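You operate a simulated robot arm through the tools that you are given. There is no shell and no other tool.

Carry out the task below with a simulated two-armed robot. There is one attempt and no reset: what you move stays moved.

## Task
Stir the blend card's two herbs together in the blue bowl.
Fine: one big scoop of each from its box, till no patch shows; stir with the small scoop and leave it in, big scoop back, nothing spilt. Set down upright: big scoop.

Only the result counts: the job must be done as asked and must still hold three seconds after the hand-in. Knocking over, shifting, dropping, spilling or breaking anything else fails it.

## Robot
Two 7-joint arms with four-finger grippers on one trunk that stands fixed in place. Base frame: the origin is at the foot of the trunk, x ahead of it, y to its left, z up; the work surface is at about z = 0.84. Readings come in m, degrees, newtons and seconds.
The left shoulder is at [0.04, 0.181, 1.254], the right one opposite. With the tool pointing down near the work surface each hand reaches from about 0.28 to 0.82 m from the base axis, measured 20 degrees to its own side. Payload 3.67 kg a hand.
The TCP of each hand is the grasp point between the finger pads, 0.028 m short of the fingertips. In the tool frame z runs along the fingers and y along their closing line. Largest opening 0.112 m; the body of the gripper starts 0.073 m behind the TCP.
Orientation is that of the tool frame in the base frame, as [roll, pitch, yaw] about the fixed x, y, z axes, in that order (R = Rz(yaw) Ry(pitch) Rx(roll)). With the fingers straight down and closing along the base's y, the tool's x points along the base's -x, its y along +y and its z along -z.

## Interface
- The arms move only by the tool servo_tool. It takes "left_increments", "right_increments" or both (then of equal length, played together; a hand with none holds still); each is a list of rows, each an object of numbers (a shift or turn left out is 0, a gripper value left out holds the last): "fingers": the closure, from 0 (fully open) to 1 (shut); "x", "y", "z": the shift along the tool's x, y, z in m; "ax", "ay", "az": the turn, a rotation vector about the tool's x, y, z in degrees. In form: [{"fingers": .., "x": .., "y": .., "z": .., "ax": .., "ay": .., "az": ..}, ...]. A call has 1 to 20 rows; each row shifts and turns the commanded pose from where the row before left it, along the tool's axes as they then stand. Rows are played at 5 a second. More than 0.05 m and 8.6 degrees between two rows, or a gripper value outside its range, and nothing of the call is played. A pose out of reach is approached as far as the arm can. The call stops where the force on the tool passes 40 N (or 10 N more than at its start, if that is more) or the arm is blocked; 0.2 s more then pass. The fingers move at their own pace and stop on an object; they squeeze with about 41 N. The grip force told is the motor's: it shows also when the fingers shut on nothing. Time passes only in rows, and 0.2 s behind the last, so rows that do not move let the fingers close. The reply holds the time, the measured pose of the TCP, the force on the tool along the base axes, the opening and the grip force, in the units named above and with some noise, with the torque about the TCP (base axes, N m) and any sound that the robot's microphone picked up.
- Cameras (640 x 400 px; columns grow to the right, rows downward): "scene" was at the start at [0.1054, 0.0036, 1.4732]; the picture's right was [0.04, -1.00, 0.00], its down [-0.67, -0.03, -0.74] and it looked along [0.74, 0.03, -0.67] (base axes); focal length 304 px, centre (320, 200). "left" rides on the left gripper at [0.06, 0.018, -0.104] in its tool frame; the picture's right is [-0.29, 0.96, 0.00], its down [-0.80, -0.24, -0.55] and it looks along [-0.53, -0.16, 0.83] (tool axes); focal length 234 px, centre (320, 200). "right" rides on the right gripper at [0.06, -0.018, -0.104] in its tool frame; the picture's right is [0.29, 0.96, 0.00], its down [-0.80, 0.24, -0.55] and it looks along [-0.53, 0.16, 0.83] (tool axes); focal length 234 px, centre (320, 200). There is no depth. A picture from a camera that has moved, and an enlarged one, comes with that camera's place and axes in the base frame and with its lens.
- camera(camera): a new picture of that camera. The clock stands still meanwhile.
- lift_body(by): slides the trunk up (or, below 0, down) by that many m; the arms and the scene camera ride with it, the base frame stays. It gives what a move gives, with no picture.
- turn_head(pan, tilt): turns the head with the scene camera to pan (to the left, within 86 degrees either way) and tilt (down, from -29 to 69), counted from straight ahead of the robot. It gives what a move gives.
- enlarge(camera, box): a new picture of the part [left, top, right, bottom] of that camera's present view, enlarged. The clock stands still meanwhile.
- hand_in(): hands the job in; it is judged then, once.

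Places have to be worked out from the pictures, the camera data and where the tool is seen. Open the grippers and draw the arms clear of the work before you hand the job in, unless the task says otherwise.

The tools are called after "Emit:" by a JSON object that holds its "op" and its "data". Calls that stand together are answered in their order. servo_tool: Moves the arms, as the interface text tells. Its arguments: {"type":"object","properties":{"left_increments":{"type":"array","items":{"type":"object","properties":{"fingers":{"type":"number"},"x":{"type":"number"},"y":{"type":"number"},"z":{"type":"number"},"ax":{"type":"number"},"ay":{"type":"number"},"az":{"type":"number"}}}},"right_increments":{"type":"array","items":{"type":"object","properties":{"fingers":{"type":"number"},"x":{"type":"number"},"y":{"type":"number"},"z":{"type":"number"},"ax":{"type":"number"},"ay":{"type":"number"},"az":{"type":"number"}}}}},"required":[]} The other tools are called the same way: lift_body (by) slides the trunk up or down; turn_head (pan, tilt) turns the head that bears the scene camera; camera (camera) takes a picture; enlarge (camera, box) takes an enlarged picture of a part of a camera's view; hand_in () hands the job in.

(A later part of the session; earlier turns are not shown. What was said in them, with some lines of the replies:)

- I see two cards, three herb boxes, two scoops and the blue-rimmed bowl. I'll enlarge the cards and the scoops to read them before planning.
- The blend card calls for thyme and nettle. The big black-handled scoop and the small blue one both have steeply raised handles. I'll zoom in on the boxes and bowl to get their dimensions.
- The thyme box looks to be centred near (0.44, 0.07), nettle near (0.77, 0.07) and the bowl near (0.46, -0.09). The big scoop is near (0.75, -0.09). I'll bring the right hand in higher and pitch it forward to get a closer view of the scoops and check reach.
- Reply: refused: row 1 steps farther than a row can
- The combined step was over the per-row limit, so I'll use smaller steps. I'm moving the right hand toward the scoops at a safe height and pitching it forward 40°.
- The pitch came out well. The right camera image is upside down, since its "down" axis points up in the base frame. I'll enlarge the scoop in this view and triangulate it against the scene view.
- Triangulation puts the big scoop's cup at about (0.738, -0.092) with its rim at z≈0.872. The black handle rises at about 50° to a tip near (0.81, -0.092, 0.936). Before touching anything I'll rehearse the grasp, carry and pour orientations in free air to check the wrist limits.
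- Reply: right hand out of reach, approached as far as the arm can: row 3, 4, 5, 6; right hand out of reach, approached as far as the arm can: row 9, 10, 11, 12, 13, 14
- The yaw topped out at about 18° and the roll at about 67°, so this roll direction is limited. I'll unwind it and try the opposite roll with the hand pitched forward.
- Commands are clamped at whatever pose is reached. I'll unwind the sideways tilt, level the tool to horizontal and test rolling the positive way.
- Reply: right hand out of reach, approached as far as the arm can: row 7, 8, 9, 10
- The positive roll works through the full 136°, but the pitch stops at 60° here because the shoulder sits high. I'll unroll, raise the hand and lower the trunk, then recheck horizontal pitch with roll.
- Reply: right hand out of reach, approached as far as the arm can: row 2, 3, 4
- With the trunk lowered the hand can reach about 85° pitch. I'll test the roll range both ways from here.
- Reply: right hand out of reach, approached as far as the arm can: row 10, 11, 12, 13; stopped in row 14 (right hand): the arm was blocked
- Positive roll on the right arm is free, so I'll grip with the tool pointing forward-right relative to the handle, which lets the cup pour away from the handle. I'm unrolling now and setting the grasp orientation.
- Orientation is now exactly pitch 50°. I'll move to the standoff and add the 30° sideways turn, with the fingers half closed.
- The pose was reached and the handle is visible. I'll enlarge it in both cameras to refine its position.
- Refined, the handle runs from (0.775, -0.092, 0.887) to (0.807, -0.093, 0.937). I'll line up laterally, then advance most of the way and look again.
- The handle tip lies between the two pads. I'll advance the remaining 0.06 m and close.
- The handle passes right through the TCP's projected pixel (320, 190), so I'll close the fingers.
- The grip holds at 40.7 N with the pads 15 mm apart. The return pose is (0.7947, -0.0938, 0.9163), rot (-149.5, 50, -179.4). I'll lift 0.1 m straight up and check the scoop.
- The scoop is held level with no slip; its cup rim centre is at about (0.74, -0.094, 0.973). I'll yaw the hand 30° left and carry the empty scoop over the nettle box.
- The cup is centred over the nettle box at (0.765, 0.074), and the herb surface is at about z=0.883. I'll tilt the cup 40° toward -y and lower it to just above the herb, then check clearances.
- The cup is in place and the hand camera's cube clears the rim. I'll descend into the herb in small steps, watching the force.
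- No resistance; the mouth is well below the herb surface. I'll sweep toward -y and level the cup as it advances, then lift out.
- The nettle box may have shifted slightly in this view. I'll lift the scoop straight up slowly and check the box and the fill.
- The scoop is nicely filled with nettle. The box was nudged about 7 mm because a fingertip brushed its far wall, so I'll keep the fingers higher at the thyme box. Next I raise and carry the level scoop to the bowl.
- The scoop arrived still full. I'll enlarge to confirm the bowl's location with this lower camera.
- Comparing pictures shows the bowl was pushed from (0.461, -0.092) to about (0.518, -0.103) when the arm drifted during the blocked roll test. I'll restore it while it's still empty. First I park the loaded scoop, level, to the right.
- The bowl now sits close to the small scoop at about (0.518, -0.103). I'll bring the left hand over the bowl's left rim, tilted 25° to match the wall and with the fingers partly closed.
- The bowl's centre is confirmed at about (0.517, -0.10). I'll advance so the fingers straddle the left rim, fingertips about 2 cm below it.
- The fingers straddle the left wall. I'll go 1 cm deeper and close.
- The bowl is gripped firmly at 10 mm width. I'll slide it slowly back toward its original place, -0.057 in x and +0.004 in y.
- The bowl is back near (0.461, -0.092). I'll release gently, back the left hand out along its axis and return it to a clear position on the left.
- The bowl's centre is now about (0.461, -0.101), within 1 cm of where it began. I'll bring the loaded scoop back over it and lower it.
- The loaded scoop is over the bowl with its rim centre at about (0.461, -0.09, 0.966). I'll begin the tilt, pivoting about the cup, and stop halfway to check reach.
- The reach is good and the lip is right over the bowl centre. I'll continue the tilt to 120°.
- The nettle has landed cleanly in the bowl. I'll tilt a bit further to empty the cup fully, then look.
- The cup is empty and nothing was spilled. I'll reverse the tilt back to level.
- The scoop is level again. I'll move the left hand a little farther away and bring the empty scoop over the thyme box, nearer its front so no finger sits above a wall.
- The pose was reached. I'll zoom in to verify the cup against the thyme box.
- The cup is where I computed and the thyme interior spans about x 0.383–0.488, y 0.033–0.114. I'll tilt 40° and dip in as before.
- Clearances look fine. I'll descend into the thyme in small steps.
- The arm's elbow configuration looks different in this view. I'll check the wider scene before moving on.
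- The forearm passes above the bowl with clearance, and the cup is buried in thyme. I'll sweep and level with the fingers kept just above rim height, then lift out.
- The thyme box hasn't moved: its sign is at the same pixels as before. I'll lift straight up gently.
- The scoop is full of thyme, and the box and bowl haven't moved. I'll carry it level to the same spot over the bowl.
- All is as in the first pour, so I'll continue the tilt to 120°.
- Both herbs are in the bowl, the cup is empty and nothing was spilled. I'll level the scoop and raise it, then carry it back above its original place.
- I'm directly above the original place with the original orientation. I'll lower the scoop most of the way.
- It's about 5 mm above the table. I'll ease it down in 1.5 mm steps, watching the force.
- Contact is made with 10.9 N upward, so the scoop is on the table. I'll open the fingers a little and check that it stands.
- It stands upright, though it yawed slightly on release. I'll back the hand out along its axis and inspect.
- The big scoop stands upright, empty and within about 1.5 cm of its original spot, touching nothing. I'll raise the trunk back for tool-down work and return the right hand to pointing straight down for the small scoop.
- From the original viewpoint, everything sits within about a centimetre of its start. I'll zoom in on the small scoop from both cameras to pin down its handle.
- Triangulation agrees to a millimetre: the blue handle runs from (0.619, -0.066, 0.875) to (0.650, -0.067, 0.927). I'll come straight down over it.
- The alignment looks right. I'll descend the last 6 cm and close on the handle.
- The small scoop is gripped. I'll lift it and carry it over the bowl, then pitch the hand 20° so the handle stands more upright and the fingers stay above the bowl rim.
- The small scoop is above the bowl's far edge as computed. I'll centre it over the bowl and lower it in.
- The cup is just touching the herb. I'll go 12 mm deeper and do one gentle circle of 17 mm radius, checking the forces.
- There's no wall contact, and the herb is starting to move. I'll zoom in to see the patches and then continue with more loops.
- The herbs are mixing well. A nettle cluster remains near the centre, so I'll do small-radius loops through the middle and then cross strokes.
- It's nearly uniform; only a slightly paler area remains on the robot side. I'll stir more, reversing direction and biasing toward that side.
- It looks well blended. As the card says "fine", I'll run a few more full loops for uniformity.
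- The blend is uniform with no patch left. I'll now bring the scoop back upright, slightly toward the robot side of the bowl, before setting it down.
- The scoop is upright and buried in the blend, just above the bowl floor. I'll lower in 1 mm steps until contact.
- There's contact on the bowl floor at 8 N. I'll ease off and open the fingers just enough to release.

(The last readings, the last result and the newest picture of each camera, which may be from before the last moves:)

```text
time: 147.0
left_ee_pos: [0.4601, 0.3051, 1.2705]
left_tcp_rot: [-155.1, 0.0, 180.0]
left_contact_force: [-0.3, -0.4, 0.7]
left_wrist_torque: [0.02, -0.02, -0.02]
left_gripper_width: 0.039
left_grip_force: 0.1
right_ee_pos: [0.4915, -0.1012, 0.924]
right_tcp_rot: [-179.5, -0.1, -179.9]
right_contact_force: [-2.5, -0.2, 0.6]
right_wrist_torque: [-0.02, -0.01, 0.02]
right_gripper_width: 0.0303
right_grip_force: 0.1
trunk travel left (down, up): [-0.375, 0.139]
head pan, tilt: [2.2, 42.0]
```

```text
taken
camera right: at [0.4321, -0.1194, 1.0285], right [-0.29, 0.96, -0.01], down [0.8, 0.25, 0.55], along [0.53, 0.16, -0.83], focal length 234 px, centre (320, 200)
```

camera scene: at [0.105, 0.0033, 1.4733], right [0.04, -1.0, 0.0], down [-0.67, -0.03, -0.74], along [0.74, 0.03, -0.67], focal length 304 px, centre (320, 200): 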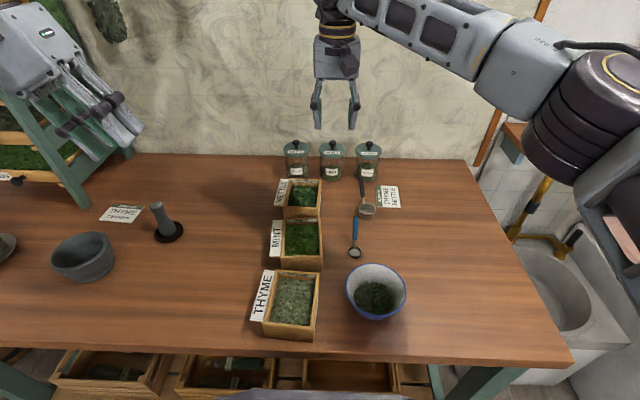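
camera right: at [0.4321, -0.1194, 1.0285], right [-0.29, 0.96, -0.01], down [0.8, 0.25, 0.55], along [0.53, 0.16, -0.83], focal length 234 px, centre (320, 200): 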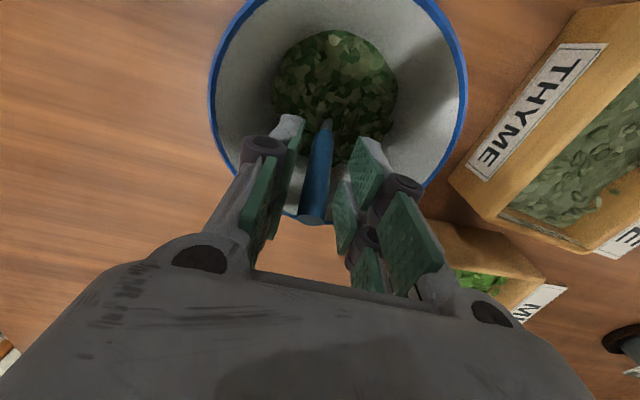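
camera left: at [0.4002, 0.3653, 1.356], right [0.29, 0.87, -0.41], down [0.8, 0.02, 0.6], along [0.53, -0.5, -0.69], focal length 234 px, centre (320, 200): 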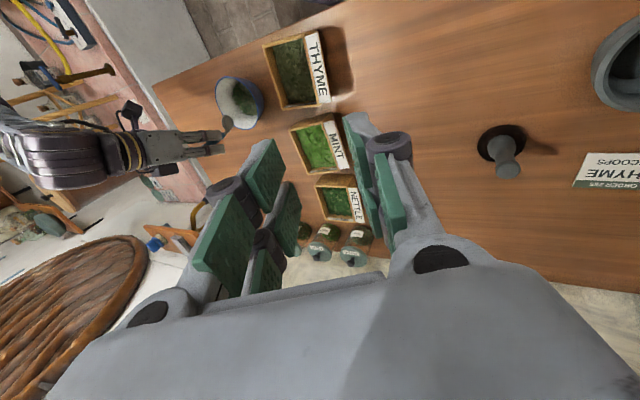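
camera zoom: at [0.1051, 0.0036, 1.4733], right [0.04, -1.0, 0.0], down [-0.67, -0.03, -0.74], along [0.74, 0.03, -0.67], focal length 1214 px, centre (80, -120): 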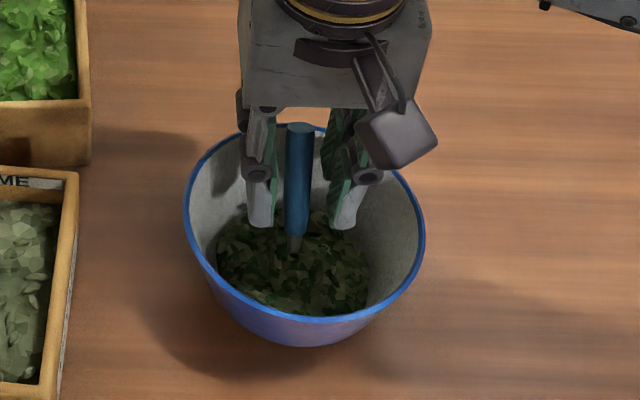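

The scoop is released and the blend is uniform. The fingertips are lightly touching the far inner wall (-2.5 N), so I'll back off 5 mm in x and then withdraw straight up.

Emit:
{"op": "servo_tool", "data": {"right_increments": [{"x": 0.005}, {"z": -0.01}, {"z": -0.02}, {"z": -0.03}, {"z": -0.04}, {"z": -0.04}, {"z": -0.04}, {}]}}

Emit:
{"op": "camera", "data": {"camera": "scene"}}

Emit:
{"op": "enlarge", "data": {"camera": "scene", "box": [330, 230, 430, 330]}}

Emit:
{"op": "camera", "data": {"camera": "right"}}

```text
time: 148.8
left_ee_pos: [0.46, 0.304, 1.2703]
left_tcp_rot: [-155.1, 0.0, 180.0]
left_contact_force: [-0.2, 0.4, -0.1]
left_wrist_torque: [-0.06, 0.01, -0.01]
left_gripper_width: 0.0391
left_grip_force: 0.0
right_ee_pos: [0.4871, -0.1003, 1.1046]
right_tcp_rot: [-179.6, -0.1, -179.9]
right_contact_force: [-0.1, -0.1, 0.8]
right_wrist_torque: [0.01, 0.01, -0.01]
right_gripper_width: 0.0316
right_grip_force: 0.0
trunk travel left (down, up): [-0.375, 0.139]
head pan, tilt: [2.2, 42.0]
```

```text
taken
camera scene: at [0.1055, 0.0034, 1.4732], right [0.04, -1.0, 0.0], down [-0.67, -0.03, -0.74], along [0.74, 0.03, -0.67], focal length 304 px, centre (320, 200)
```

scene: 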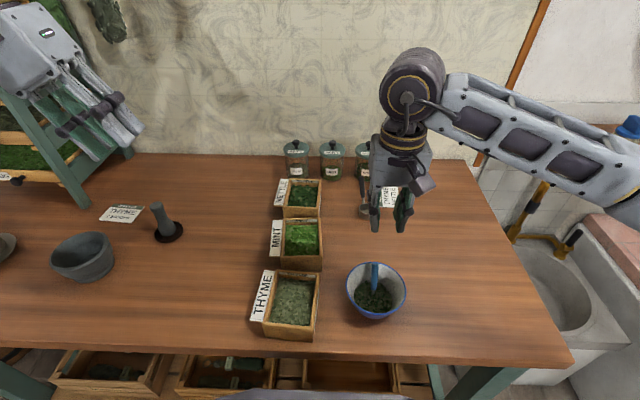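

```text
4.00 times, centred on (380, 280) of scene
camera zoom: at [0.1055, 0.0034, 1.4732], right [0.04, -1.0, 0.0], down [-0.67, -0.03, -0.74], along [0.74, 0.03, -0.67], focal length 1214 px, centre (80, -120)
```

zoom: 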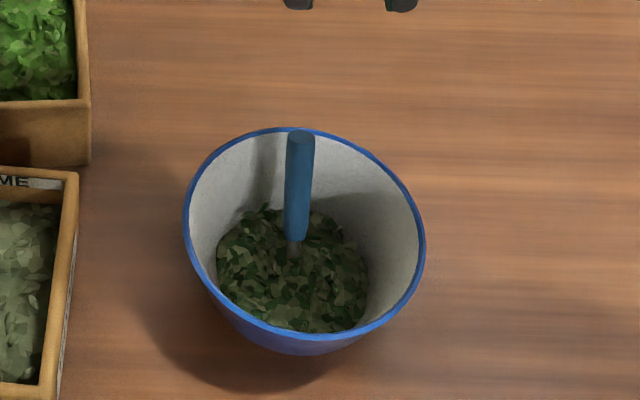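

```text
taken
camera right: at [0.4275, -0.1181, 1.2077], right [-0.29, 0.96, -0.01], down [0.8, 0.25, 0.55], along [0.53, 0.16, -0.83], focal length 234 px, centre (320, 200)
```

right: 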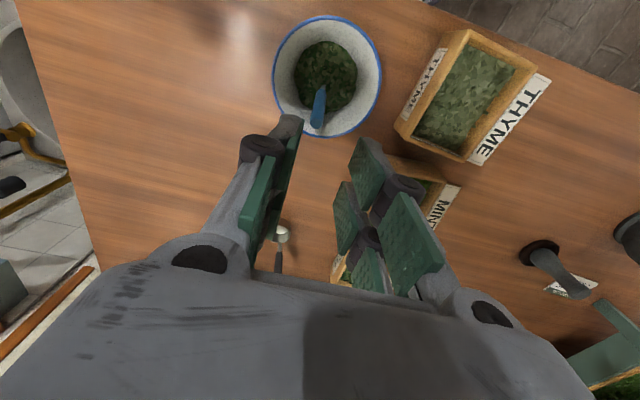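

The small scoop stands in an evenly mixed blend and the bowl sits level. I'll draw the right arm clear to the right and open both grippers, then inspect everything.

Emit:
{"op": "servo_tool", "data": {"right_increments": [{"z": -0.03, "y": -0.015}, {"z": -0.03, "y": -0.03}, {"y": -0.04}, {"y": -0.04, "fingers": 0.0}, {"y": -0.03}, {}, {}], "left_increments": [{"fingers": 0.0}, {}, {}, {}, {}, {}, {}]}}

Emit:
{"op": "camera", "data": {"camera": "scene"}}

Emit:
{"op": "enlarge", "data": {"camera": "scene", "box": [240, 170, 420, 350]}}

Emit:
{"op": "enlarge", "data": {"camera": "scene", "box": [330, 160, 420, 220]}}

Emit:
{"op": "enlarge", "data": {"camera": "scene", "box": [330, 250, 420, 330]}}

```text
time: 150.4
left_ee_pos: [0.4592, 0.3061, 1.2707]
left_tcp_rot: [-155.0, 0.0, 180.0]
left_contact_force: [-0.1, 0.2, 0.5]
left_wrist_torque: [-0.02, 0.02, -0.01]
left_gripper_width: 0.1116
left_grip_force: 0.0
right_ee_pos: [0.4887, -0.2535, 1.1661]
right_tcp_rot: [-179.7, 0.0, -179.9]
right_contact_force: [-0.9, -0.7, -0.2]
right_wrist_torque: [-0.01, -0.03, 0.01]
right_gripper_width: 0.1118
right_grip_force: 0.0
trunk travel left (down, up): [-0.375, 0.139]
head pan, tilt: [2.2, 42.0]
```

```text
taken
camera scene: at [0.1052, 0.0035, 1.4732], right [0.04, -1.0, 0.0], down [-0.67, -0.03, -0.74], along [0.74, 0.03, -0.67], focal length 304 px, centre (320, 200)
```

scene: 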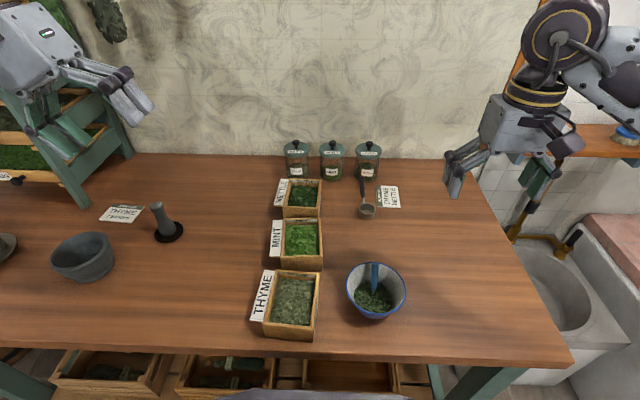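

```text
2.22 times, centred on (330, 260) of scene
camera zoom: at [0.1052, 0.0035, 1.4732], right [0.04, -1.0, 0.0], down [-0.67, -0.03, -0.74], along [0.74, 0.03, -0.67], focal length 675 px, centre (298, 67)
```

zoom: 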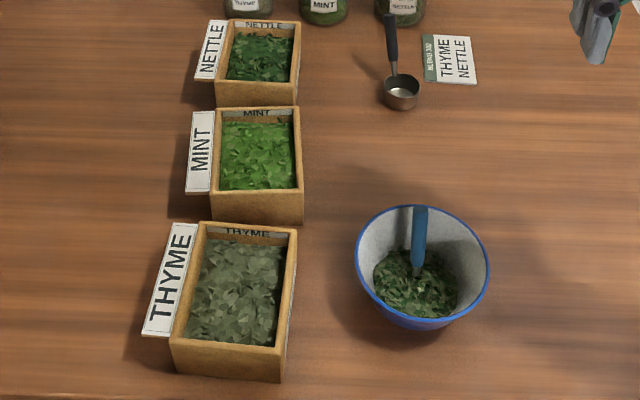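

```text
6.67 times, centred on (375, 190) of scene
camera zoom: at [0.1052, 0.0035, 1.4732], right [0.04, -1.0, 0.0], down [-0.67, -0.03, -0.74], along [0.74, 0.03, -0.67], focal length 2024 px, centre (-47, 267)
```

zoom: 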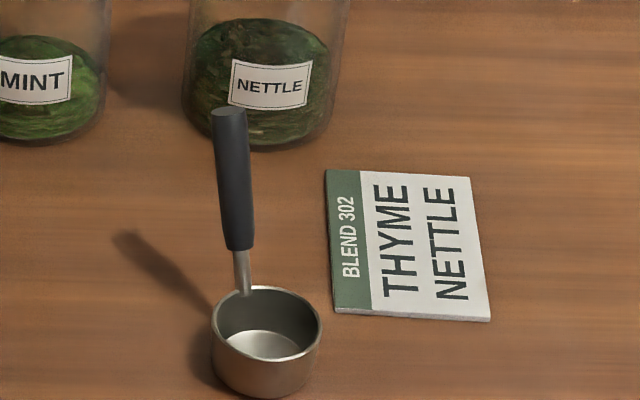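

```text
5.00 times, centred on (375, 290) of scene
camera zoom: at [0.1052, 0.0035, 1.4732], right [0.04, -1.0, 0.0], down [-0.67, -0.03, -0.74], along [0.74, 0.03, -0.67], focal length 1518 px, centre (45, -250)
```

zoom: 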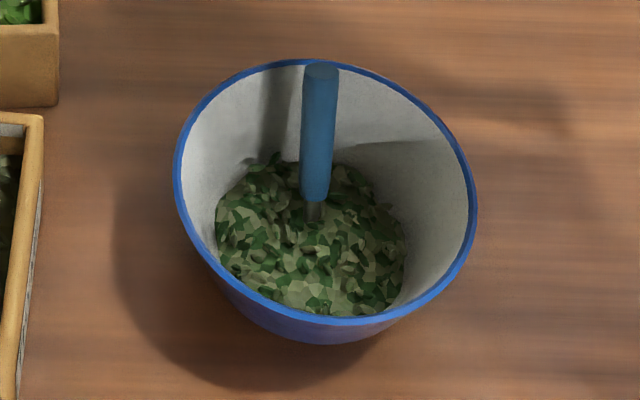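

The table looks right for the hand-in:
- **Blend:** thyme and nettle are evenly mixed in the blue bowl with no patch showing, and the small scoop is standing in it.
- **Big scoop:** empty and upright, about 1.5 cm from its original spot and turned slightly.
- **Table and arms:** no spilt herb is visible, both grippers are open and both arms are clear.

Two things were disturbed along the way. The bowl was pushed about 6 cm and I put it back to within about 1 cm. The nettle box was nudged about 8 mm and I left it there rather than risk a spill. I'll hand the job in.

Emit:
{"op": "hand_in", "data": {}}

```text
The job is handed in.
```

I've handed the job in: the blue bowl holds one big scoop each of thyme and nettle (card "Blend 302"), stirred until no patch showed. I don't have the judge's result.

- **Small scoop:** I stirred with it and left it standing in the blend.
- **Big scoop:** it is empty and upright, back about 1.5 cm from its original spot and turned by roughly 10°.
- **Spills:** I saw no herb on the table in the final pictures.

Some things were shifted along the way, which the task rules could count against it:

- **Bowl:** while I was testing the right arm's range, it pushed the empty bowl about 6 cm. I slid it back with the left hand before pouring, and it ended within about 1 cm of where it started.
- **Nettle box:** a fingertip brushed its far wall while I was scooping, moving it about 8 mm and turning it a few degrees. I left it there rather than risk spilling it.
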